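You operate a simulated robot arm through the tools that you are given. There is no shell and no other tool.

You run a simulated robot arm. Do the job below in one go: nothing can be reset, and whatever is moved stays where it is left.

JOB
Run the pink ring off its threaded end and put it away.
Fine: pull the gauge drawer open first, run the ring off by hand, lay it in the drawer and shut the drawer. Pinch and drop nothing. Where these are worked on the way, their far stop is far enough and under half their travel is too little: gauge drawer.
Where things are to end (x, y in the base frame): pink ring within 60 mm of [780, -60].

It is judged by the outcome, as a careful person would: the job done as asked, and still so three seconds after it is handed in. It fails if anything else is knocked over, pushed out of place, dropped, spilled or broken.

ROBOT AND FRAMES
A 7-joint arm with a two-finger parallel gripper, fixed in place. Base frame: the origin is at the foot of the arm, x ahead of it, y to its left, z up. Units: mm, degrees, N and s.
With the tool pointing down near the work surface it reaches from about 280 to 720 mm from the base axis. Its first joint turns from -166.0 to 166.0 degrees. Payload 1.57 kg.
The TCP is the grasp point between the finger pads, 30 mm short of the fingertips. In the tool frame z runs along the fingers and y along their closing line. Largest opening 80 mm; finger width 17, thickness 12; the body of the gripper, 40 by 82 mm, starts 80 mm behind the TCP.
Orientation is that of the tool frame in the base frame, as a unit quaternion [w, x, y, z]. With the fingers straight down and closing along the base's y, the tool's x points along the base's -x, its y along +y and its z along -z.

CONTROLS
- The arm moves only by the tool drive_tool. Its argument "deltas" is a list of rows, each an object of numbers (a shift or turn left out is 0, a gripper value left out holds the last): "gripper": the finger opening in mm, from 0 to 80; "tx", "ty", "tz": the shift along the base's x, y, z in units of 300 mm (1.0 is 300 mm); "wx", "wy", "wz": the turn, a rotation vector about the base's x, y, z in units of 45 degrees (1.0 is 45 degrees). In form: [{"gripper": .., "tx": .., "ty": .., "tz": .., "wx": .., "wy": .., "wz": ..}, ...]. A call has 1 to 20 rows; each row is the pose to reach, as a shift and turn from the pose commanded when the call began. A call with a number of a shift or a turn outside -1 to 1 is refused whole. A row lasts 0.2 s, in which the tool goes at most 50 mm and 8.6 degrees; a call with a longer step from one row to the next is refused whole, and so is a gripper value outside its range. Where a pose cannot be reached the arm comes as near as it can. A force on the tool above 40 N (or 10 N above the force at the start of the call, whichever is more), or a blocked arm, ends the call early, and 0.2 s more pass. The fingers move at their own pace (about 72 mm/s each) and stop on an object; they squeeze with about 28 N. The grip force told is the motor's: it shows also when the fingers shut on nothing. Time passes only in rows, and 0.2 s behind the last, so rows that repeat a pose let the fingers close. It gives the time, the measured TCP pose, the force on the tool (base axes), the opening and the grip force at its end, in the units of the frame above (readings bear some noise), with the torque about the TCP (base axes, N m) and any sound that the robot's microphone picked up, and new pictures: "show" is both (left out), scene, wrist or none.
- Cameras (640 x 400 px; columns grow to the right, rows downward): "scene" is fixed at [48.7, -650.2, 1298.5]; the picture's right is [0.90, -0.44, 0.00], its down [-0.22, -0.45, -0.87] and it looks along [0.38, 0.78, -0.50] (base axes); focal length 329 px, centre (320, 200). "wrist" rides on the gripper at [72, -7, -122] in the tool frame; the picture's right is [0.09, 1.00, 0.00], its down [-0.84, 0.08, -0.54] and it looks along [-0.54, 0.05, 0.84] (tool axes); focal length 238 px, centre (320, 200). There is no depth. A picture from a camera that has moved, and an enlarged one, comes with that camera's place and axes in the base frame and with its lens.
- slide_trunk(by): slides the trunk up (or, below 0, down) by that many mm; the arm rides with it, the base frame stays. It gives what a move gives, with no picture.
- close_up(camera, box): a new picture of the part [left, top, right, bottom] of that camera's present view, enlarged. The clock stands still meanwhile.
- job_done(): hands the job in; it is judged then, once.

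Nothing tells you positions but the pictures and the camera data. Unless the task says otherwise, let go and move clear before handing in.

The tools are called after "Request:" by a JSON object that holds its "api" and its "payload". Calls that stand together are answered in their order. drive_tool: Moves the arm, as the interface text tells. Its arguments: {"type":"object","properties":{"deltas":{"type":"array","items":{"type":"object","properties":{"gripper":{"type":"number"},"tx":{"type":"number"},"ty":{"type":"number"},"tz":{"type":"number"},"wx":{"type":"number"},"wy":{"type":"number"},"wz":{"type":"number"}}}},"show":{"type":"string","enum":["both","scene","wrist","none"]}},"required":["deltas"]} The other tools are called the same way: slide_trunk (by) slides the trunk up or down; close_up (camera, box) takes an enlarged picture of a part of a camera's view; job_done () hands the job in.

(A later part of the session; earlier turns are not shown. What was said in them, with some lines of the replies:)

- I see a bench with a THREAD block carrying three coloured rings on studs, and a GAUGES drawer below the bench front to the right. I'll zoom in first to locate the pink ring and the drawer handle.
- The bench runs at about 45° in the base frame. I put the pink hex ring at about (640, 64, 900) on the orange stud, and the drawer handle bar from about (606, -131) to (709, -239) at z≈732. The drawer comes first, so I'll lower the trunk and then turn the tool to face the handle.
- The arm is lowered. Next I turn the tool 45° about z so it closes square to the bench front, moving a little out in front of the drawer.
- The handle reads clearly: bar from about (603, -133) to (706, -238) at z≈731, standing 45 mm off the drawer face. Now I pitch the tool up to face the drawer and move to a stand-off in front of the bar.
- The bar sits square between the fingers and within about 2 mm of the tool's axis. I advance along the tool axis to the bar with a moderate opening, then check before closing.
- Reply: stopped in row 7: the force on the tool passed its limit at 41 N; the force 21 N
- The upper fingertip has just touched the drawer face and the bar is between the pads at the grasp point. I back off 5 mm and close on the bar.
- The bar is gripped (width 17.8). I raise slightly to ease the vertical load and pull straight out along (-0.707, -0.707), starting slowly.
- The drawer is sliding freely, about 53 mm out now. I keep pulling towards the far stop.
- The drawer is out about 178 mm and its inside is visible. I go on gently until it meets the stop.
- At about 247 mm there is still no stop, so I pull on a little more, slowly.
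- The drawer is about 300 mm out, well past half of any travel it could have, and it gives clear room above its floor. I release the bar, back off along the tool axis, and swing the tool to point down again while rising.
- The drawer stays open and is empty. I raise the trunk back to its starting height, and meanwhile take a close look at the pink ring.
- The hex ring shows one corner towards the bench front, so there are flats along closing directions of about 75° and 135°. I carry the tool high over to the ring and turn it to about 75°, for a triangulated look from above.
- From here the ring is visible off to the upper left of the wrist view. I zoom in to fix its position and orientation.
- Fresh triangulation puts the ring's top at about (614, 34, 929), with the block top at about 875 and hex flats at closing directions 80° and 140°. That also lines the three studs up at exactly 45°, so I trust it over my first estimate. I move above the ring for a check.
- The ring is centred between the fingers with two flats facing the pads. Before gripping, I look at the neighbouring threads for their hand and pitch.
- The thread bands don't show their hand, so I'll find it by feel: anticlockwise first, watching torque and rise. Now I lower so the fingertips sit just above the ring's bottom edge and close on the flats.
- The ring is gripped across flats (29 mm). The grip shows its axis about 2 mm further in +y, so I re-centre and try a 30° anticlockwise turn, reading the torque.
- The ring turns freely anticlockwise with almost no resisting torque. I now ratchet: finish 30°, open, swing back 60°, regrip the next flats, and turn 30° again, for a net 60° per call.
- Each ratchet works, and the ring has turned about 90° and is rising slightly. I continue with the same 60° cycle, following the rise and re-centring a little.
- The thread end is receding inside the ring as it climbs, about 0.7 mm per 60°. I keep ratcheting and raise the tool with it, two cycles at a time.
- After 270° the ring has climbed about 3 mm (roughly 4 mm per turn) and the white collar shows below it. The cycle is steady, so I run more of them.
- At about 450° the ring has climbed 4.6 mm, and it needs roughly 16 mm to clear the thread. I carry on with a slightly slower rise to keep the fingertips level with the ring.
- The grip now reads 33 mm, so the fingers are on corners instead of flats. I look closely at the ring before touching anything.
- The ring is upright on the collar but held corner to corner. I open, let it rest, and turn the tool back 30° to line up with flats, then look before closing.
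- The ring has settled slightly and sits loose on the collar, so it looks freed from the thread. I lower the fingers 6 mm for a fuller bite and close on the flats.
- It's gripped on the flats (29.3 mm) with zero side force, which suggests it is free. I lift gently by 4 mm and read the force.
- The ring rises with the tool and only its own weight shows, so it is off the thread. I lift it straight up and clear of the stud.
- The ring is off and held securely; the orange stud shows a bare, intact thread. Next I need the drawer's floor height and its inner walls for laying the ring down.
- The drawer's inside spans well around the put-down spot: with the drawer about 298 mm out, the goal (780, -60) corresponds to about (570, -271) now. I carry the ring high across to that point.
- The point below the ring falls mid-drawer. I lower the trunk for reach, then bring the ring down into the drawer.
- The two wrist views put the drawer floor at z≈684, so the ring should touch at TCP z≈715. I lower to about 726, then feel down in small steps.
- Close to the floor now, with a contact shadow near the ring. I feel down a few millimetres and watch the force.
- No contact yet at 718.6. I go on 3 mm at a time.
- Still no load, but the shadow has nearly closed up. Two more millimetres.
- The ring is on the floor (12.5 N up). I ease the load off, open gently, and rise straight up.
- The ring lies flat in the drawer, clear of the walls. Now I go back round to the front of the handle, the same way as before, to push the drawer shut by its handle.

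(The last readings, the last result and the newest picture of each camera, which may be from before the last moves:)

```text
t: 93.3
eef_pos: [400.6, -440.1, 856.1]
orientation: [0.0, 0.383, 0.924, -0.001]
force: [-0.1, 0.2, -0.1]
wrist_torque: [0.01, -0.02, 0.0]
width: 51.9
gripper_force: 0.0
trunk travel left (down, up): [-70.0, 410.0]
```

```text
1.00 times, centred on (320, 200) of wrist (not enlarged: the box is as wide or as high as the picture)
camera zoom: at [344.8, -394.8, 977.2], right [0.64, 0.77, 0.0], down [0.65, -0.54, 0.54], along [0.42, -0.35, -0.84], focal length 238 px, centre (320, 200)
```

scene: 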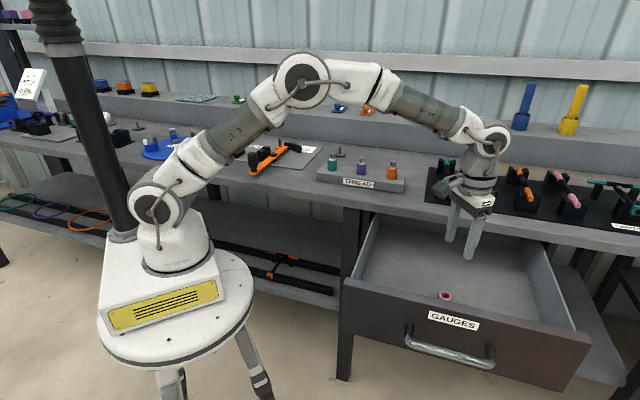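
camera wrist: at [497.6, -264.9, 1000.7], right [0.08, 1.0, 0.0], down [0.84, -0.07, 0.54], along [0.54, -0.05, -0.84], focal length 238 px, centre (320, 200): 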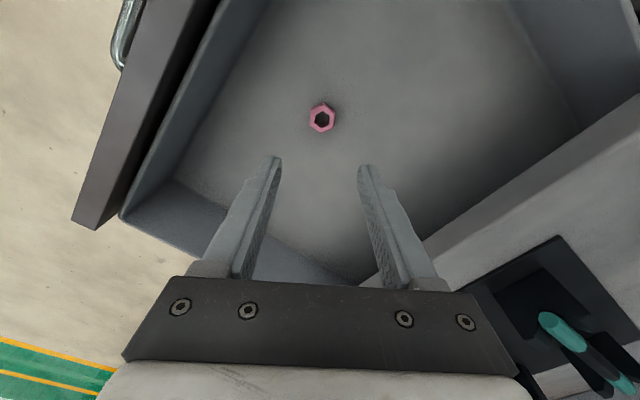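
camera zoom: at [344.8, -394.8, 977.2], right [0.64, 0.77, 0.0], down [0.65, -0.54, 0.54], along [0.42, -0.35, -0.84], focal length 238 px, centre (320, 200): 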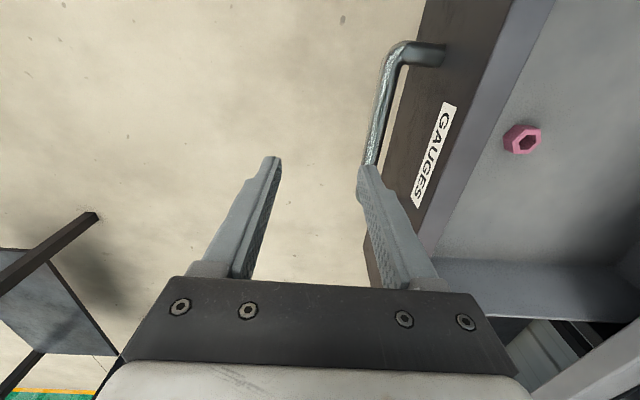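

Clear of the handle and in front of the drawer. I pitch the tool up again to face the handle at a 100 mm stand-off.

Request:
{"api": "drive_tool", "payload": {"deltas": [{"gripper": 40, "tx": -0.04, "ty": -0.045, "tz": -0.02, "wx": 0.125, "wy": -0.125}, {"tx": -0.07, "ty": -0.08, "tz": -0.04, "wx": 0.25, "wy": -0.25}, {"tx": -0.088, "ty": -0.1, "tz": -0.07, "wx": 0.375, "wy": -0.375}, {"tx": -0.088, "ty": -0.102, "tz": -0.1, "wx": 0.5, "wy": -0.5}, {"tx": -0.088, "ty": -0.102, "tz": -0.13, "wx": 0.625, "wy": -0.625}, {"tx": -0.088, "ty": -0.102, "tz": -0.16, "wx": 0.75, "wy": -0.75}, {"tx": -0.088, "ty": -0.102, "tz": -0.2, "wx": 0.875, "wy": -0.875}, {"tx": -0.088, "ty": -0.102, "tz": -0.227, "wx": 1.0, "wy": -1.0}, {"tx": -0.088, "ty": -0.102, "tz": -0.227, "wx": 1.0, "wy": -1.0}]}}

```text
t: 95.3
eef_pos: [373.1, -469.9, 786.2]
orientation: [0.203, 0.326, 0.784, 0.487]
force: [0.5, 0.4, 0.6]
wrist_torque: [-0.02, 0.0, 0.02]
width: 39.9
gripper_force: 0.0
trunk travel left (down, up): [-70.0, 410.0]
camera wrist: at [243.2, -499.8, 834.8], right [0.25, 0.38, 0.89], down [0.27, -0.91, 0.31], along [0.93, 0.17, -0.33], focal length 238 px, centre (320, 200)
```

scene: 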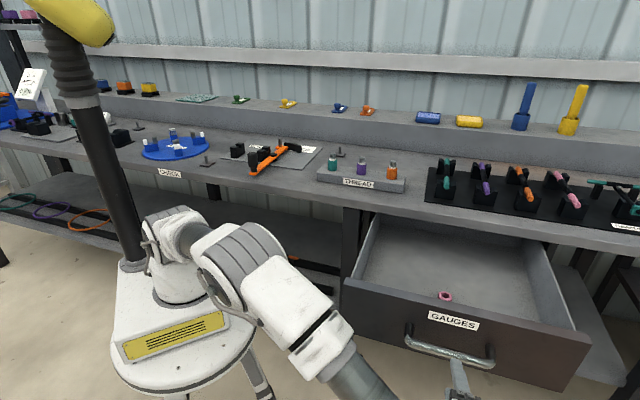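
wrist: 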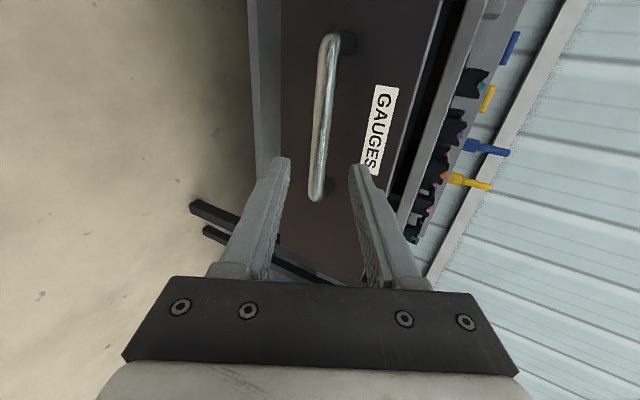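

Aligned as before. I advance to the same grip point on the bar and close.

Request:
{"api": "drive_tool", "payload": {"deltas": [{"gripper": 40, "tx": 0.05, "ty": 0.049, "tz": -0.036}, {"tx": 0.1, "ty": 0.097, "tz": -0.072}, {"tx": 0.15, "ty": 0.146, "tz": -0.108}, {"tx": 0.185, "ty": 0.18, "tz": -0.132}, {"tx": 0.205, "ty": 0.2, "tz": -0.146}, {"tx": 0.205, "ty": 0.2, "tz": -0.146}, {"gripper": 8, "tx": 0.205, "ty": 0.2, "tz": -0.146}, {"gripper": 8, "tx": 0.205, "ty": 0.2, "tz": -0.146}, {"gripper": 8, "tx": 0.205, "ty": 0.2, "tz": -0.146}]}}

```text
t: 97.3
eef_pos: [434.3, -409.0, 745.1]
orientation: [0.203, 0.325, 0.785, 0.487]
force: [2.1, -1.6, 16.4]
wrist_torque: [0.42, 0.12, 0.84]
width: 17.6
gripper_force: 32.5
trunk travel left (down, up): [-70.0, 410.0]
camera wrist: at [305.3, -438.9, 792.5], right [0.24, 0.38, 0.89], down [0.27, -0.91, 0.31], along [0.93, 0.17, -0.33], focal length 238 px, centre (320, 200)
```

scene: 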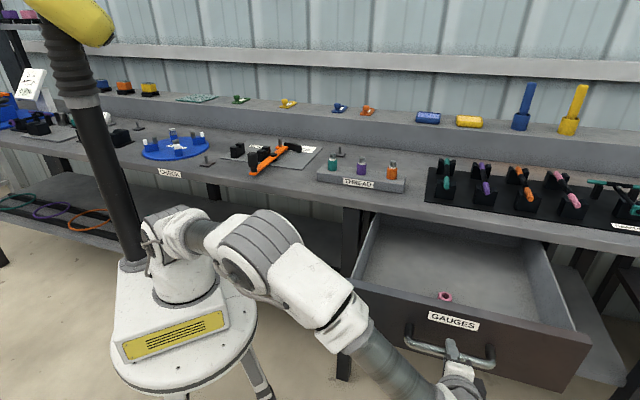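
wrist: 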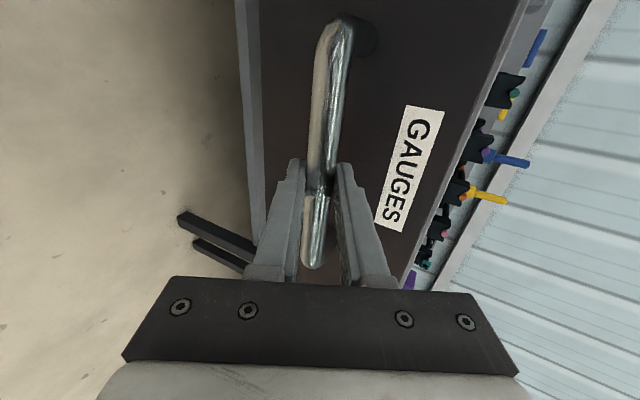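

The handle is held. I push the drawer in smoothly and slowly so the ring stays put.

Request:
{"api": "drive_tool", "payload": {"deltas": [{"gripper": 8, "tx": 0.004, "ty": 0.004, "tz": 0.004}, {"tx": 0.014, "ty": 0.014, "tz": 0.006}, {"tx": 0.032, "ty": 0.032, "tz": 0.006}, {"tx": 0.055, "ty": 0.055, "tz": 0.006}, {"tx": 0.08, "ty": 0.08, "tz": 0.006}, {"tx": 0.105, "ty": 0.105, "tz": 0.006}, {"tx": 0.13, "ty": 0.13, "tz": 0.006}, {"tx": 0.155, "ty": 0.155, "tz": 0.006}, {"tx": 0.18, "ty": 0.18, "tz": 0.006}, {"tx": 0.205, "ty": 0.205, "tz": 0.006}, {"tx": 0.23, "ty": 0.23, "tz": 0.006}, {"tx": 0.255, "ty": 0.255, "tz": 0.006}, {"tx": 0.28, "ty": 0.28, "tz": 0.006}, {"tx": 0.305, "ty": 0.305, "tz": 0.006}, {"tx": 0.33, "ty": 0.33, "tz": 0.006}, {"tx": 0.35, "ty": 0.35, "tz": 0.006}, {"tx": 0.365, "ty": 0.365, "tz": 0.006}, {"tx": 0.372, "ty": 0.372, "tz": 0.006}, {"tx": 0.375, "ty": 0.375, "tz": 0.006}]}}

Request:
{"api": "close_up", "payload": {"camera": "scene", "box": [330, 195, 602, 365]}}

```text
t: 101.3
eef_pos: [549.1, -296.4, 745.4]
orientation: [0.201, 0.325, 0.786, 0.487]
force: [-7.8, 5.6, -3.5]
wrist_torque: [-0.06, -0.08, 0.23]
width: 17.7
gripper_force: 32.2
trunk travel left (down, up): [-70.0, 410.0]
camera wrist: at [417.9, -326.7, 793.2], right [0.25, 0.38, 0.89], down [0.27, -0.91, 0.31], along [0.93, 0.17, -0.33], focal length 238 px, centre (320, 200)
```

scene: 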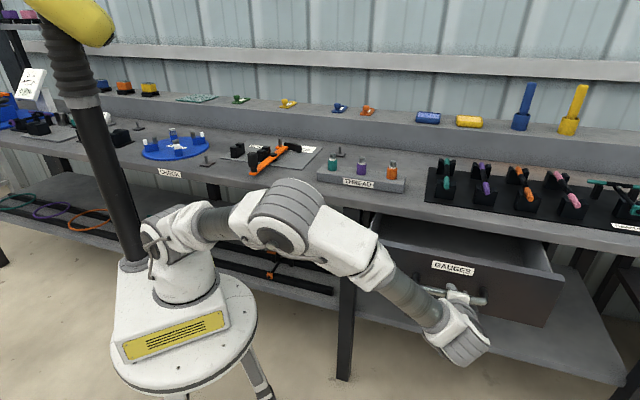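
wrist: 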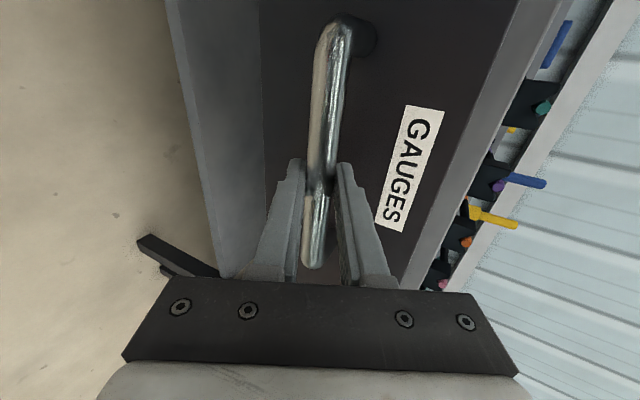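

```text
2.35 times, centred on (466, 280) of scene
camera zoom: at [48.7, -650.2, 1298.5], right [0.9, -0.44, 0.0], down [-0.22, -0.45, -0.87], along [0.38, 0.78, -0.5], focal length 773 px, centre (-24, 12)
```

zoom: 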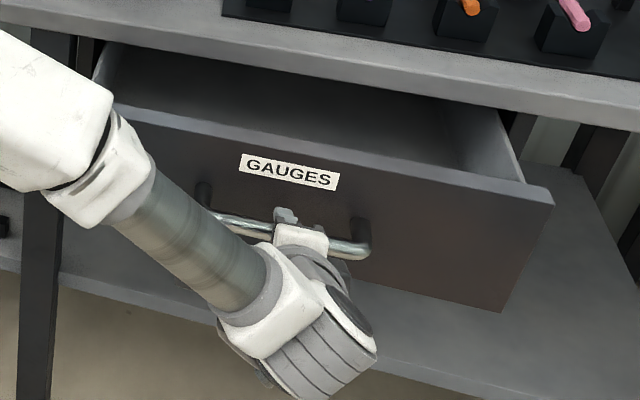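

Halfway in and moving freely. I push on to just short of shut.

Request:
{"api": "drive_tool", "payload": {"deltas": [{"gripper": 8, "tx": 0.004, "ty": 0.006}, {"tx": 0.014, "ty": 0.017}, {"tx": 0.032, "ty": 0.036}, {"tx": 0.055, "ty": 0.059}, {"tx": 0.08, "ty": 0.084}, {"tx": 0.105, "ty": 0.11}, {"tx": 0.13, "ty": 0.135}, {"tx": 0.155, "ty": 0.16}, {"tx": 0.18, "ty": 0.186}, {"tx": 0.205, "ty": 0.211}, {"tx": 0.228, "ty": 0.235}, {"tx": 0.246, "ty": 0.253}, {"tx": 0.26, "ty": 0.267}, {"tx": 0.272, "ty": 0.279}, {"tx": 0.282, "ty": 0.289}, {"tx": 0.29, "ty": 0.297}, {"tx": 0.295, "ty": 0.302}, {"tx": 0.298, "ty": 0.305}]}}

Request:
{"api": "close_up", "payload": {"camera": "scene", "box": [330, 195, 602, 365]}}

```text
t: 105.1
eef_pos: [637.4, -208.2, 743.3]
orientation: [0.202, 0.326, 0.785, 0.486]
force: [2.4, -3.7, -8.4]
wrist_torque: [-0.47, -0.37, -0.79]
width: 17.5
gripper_force: 32.2
trunk travel left (down, up): [-70.0, 410.0]
camera wrist: at [507.5, -236.7, 793.1], right [0.25, 0.38, 0.89], down [0.27, -0.91, 0.31], along [0.93, 0.16, -0.33], focal length 238 px, centre (320, 200)
```

scene: 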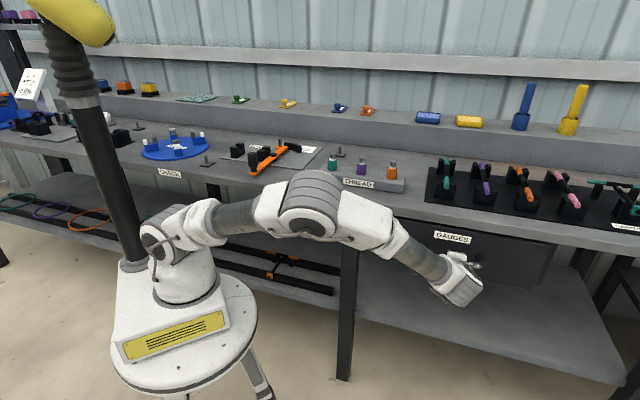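
wrist: 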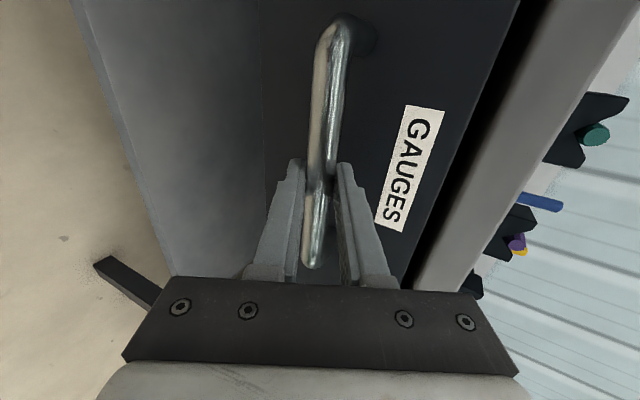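

```text
2.35 times, centred on (466, 280) of scene
camera zoom: at [48.7, -650.2, 1298.5], right [0.9, -0.44, 0.0], down [-0.22, -0.45, -0.87], along [0.38, 0.78, -0.5], focal length 773 px, centre (-24, 12)
```

zoom: 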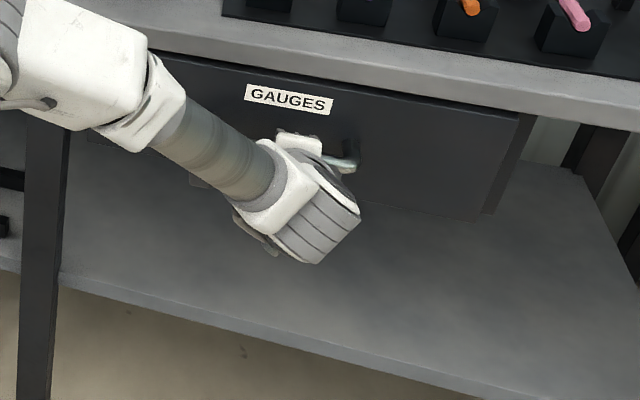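

About 12 mm left to shut. I push slowly until it meets its closed stop.

Request:
{"api": "drive_tool", "payload": {"deltas": [{"gripper": 8, "tx": 0.005, "ty": 0.005}, {"tx": 0.01, "ty": 0.011}, {"tx": 0.015, "ty": 0.017}, {"tx": 0.02, "ty": 0.023}, {"tx": 0.024, "ty": 0.028}, {"tx": 0.028, "ty": 0.033}, {"tx": 0.032, "ty": 0.037}, {"tx": 0.036, "ty": 0.041}, {"tx": 0.036, "ty": 0.041}]}}

Request:
{"api": "close_up", "payload": {"camera": "scene", "box": [350, 190, 590, 340]}}

```text
t: 107.1
eef_pos: [646.3, -198.1, 743.2]
orientation: [0.203, 0.328, 0.785, 0.485]
force: [-19.9, -22.5, -3.1]
wrist_torque: [-0.33, -0.07, 0.14]
width: 17.6
gripper_force: 32.8
trunk travel left (down, up): [-70.0, 410.0]
camera wrist: at [516.1, -226.7, 791.9], right [0.25, 0.38, 0.89], down [0.27, -0.91, 0.31], along [0.93, 0.16, -0.33], focal length 238 px, centre (320, 200)
```

scene: 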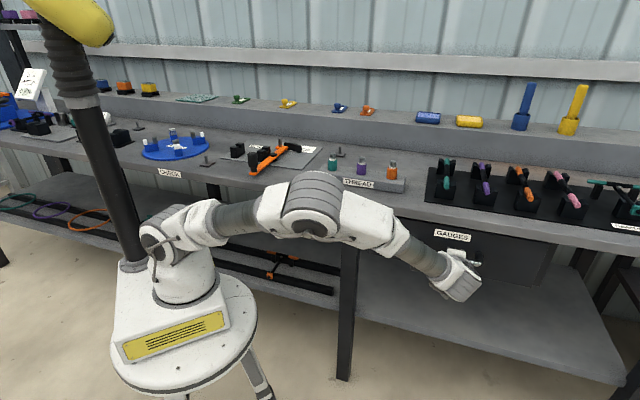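
wrist: 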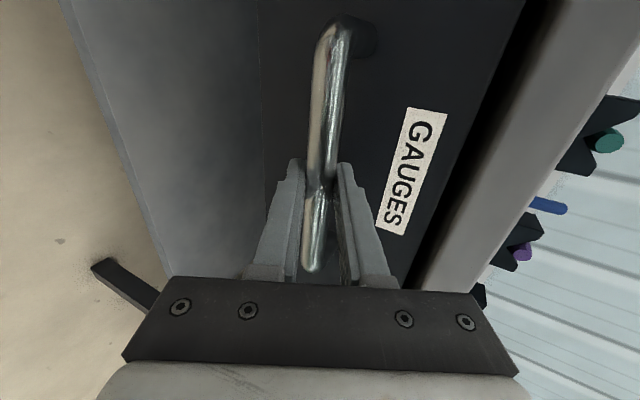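

```text
2.67 times, centred on (470, 265) of scene
camera zoom: at [48.7, -650.2, 1298.5], right [0.9, -0.44, 0.0], down [-0.22, -0.45, -0.87], along [0.38, 0.78, -0.5], focal length 876 px, centre (-80, 27)
```

zoom: 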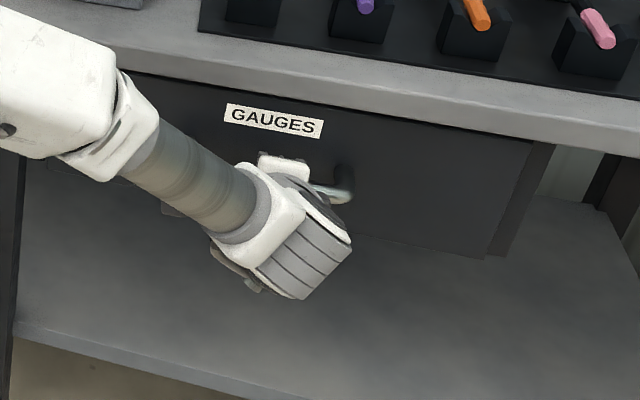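

The drawer is on its closed stop (about 30 N back along the slide) and the label sits exactly where it started. I ease most of the push off without pulling, open the fingers, and back away along the tool axis.

Request:
{"api": "drive_tool", "payload": {"deltas": [{"gripper": 8, "tx": -0.006, "ty": -0.006}, {"gripper": 8, "tx": -0.01, "ty": -0.01}, {"gripper": 24, "tx": -0.01, "ty": -0.01}, {"gripper": 40, "tx": -0.01, "ty": -0.01}, {"gripper": 42, "tx": -0.012, "ty": -0.012}, {"tx": -0.04, "ty": -0.04, "tz": 0.02}, {"tx": -0.09, "ty": -0.09, "tz": 0.056}, {"tx": -0.14, "ty": -0.14, "tz": 0.092}, {"tx": -0.19, "ty": -0.19, "tz": 0.128}, {"tx": -0.24, "ty": -0.24, "tz": 0.165}, {"tx": -0.24, "ty": -0.24, "tz": 0.165}]}}

Request:
{"api": "close_up", "payload": {"camera": "scene", "box": [350, 190, 590, 340]}}

```text
t: 109.5
eef_pos: [576.1, -265.2, 793.9]
orientation: [0.202, 0.325, 0.785, 0.488]
force: [-0.6, 0.1, 1.0]
wrist_torque: [0.03, -0.01, 0.0]
width: 42.0
gripper_force: 0.0
trunk travel left (down, up): [-70.0, 410.0]
camera wrist: at [445.4, -295.4, 843.2], right [0.25, 0.38, 0.89], down [0.27, -0.91, 0.31], along [0.93, 0.17, -0.33], focal length 238 px, centre (320, 200)
```

scene: 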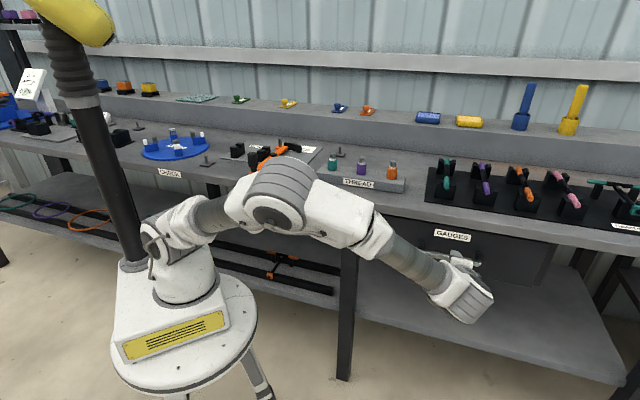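
wrist: 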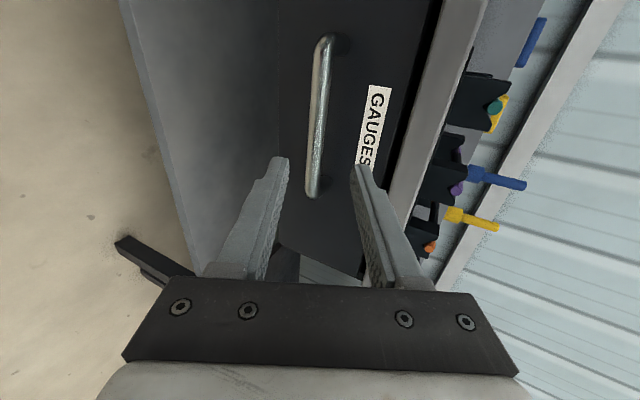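

```text
2.67 times, centred on (470, 265) of scene
camera zoom: at [48.7, -650.2, 1298.5], right [0.9, -0.44, 0.0], down [-0.22, -0.45, -0.87], along [0.38, 0.78, -0.5], focal length 876 px, centre (-80, 27)
```

zoom: 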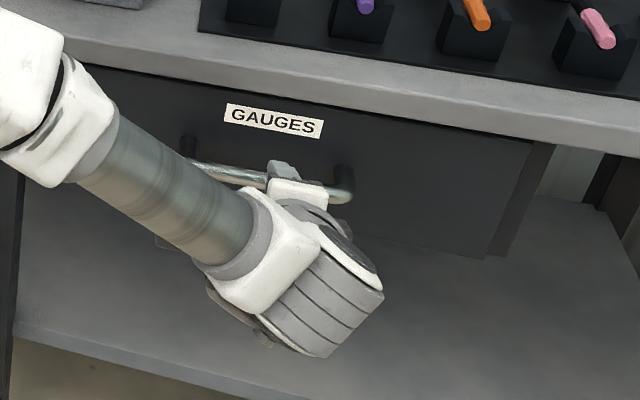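

The drawer stays shut with the label and handle at their starting places. I swing the tool back down and well clear, then check the whole bench once more.

Request:
{"api": "drive_tool", "payload": {"deltas": [{"gripper": 42, "tx": -0.06, "ty": -0.06, "tz": 0.04}, {"tx": -0.12, "ty": -0.12, "tz": 0.08}, {"tx": -0.18, "ty": -0.16, "tz": 0.12, "wx": -0.125, "wy": 0.125}, {"tx": -0.24, "ty": -0.2, "tz": 0.17, "wx": -0.25, "wy": 0.25}, {"tx": -0.3, "ty": -0.2, "tz": 0.22, "wx": -0.375, "wy": 0.375}, {"tx": -0.34, "ty": -0.2, "tz": 0.28, "wx": -0.5, "wy": 0.5}, {"tx": -0.38, "ty": -0.2, "tz": 0.34, "wx": -0.625, "wy": 0.625}, {"tx": -0.42, "ty": -0.2, "tz": 0.4, "wx": -0.75, "wy": 0.75}, {"tx": -0.45, "ty": -0.2, "tz": 0.46, "wx": -0.875, "wy": 0.875}, {"tx": -0.48, "ty": -0.2, "tz": 0.52, "wx": -1.0, "wy": 1.0}, {"tx": -0.48, "ty": -0.2, "tz": 0.52, "wx": -1.0, "wy": 1.0}]}}

Request:
{"api": "close_up", "payload": {"camera": "scene", "box": [300, 120, 620, 320]}}

```text
t: 111.9
eef_pos: [430.2, -326.4, 952.1]
orientation: [0.0, 0.382, 0.924, -0.002]
force: [0.2, -0.8, -0.1]
wrist_torque: [0.0, 0.02, 0.01]
width: 42.1
gripper_force: 0.1
trunk travel left (down, up): [-70.0, 410.0]
camera wrist: at [375.2, -281.2, 1073.7], right [0.64, 0.77, 0.0], down [0.65, -0.54, 0.54], along [0.42, -0.35, -0.84], focal length 238 px, centre (320, 200)
```

scene: 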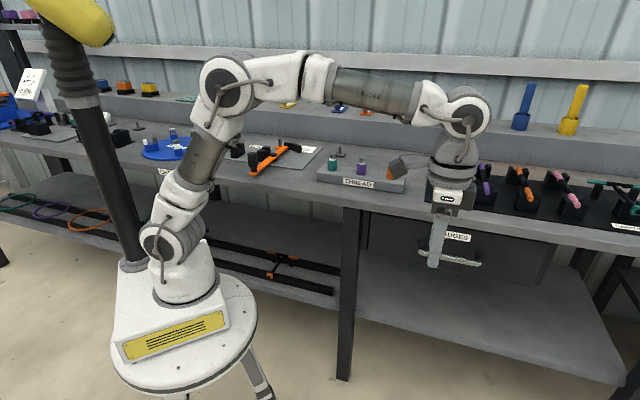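
wrist: 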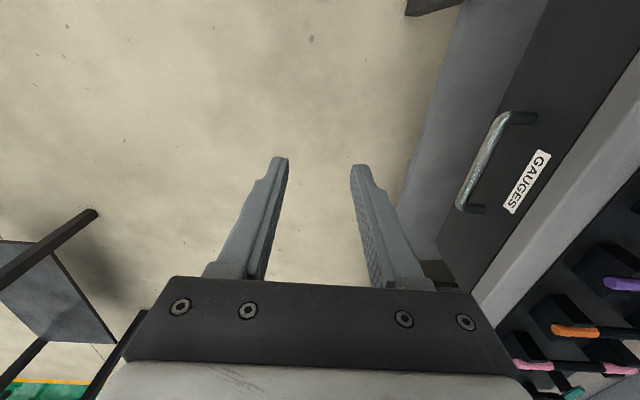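

```text
2.00 times, centred on (460, 220) of scene
camera zoom: at [48.7, -650.2, 1298.5], right [0.9, -0.44, 0.0], down [-0.22, -0.45, -0.87], along [0.38, 0.78, -0.5], focal length 657 px, centre (40, 160)
```

zoom: 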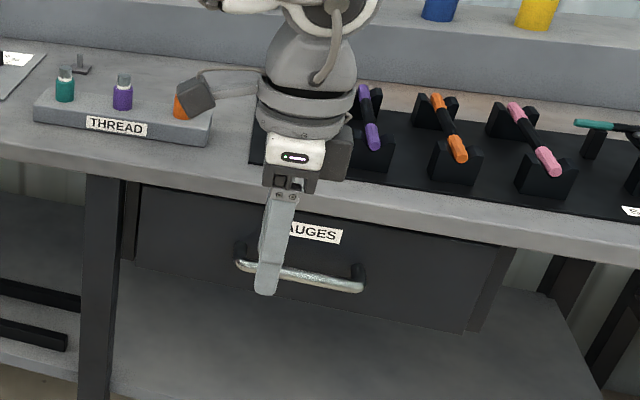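

The drawer is shut, and the other rings, gauges and bench items are where they began. The arm is clear with its fingers open, and the ring should rest at about (780, -60) inside. I hand the job in.

Request:
{"api": "job_done", "payload": {}}

```text
The job is handed in.
```

The pink ring is off its stud and lying flat in the gauge drawer, and the drawer is shut. I handed the job in.

- **Drawer:** I pulled it out about 300 mm without reaching the far stop, which I judged well past half its travel from the depth of the inside. It went back to its closed stop, with the label where it started.
- **Ring:** It came off anticlockwise in roughly one and a half turns. It slipped once in the fingers onto its corners while still on the stud. I let it rest, gripped it again on its flats and lifted it clear.
- **Final position:** From where I set it down and how far the drawer closed, the ring should be at about (780, -60). I did not reopen the drawer to check.
- **Everything else:** In the last pictures the other rings, the gauges and the bench items looked undisturbed. The arm is clear with its fingers open.
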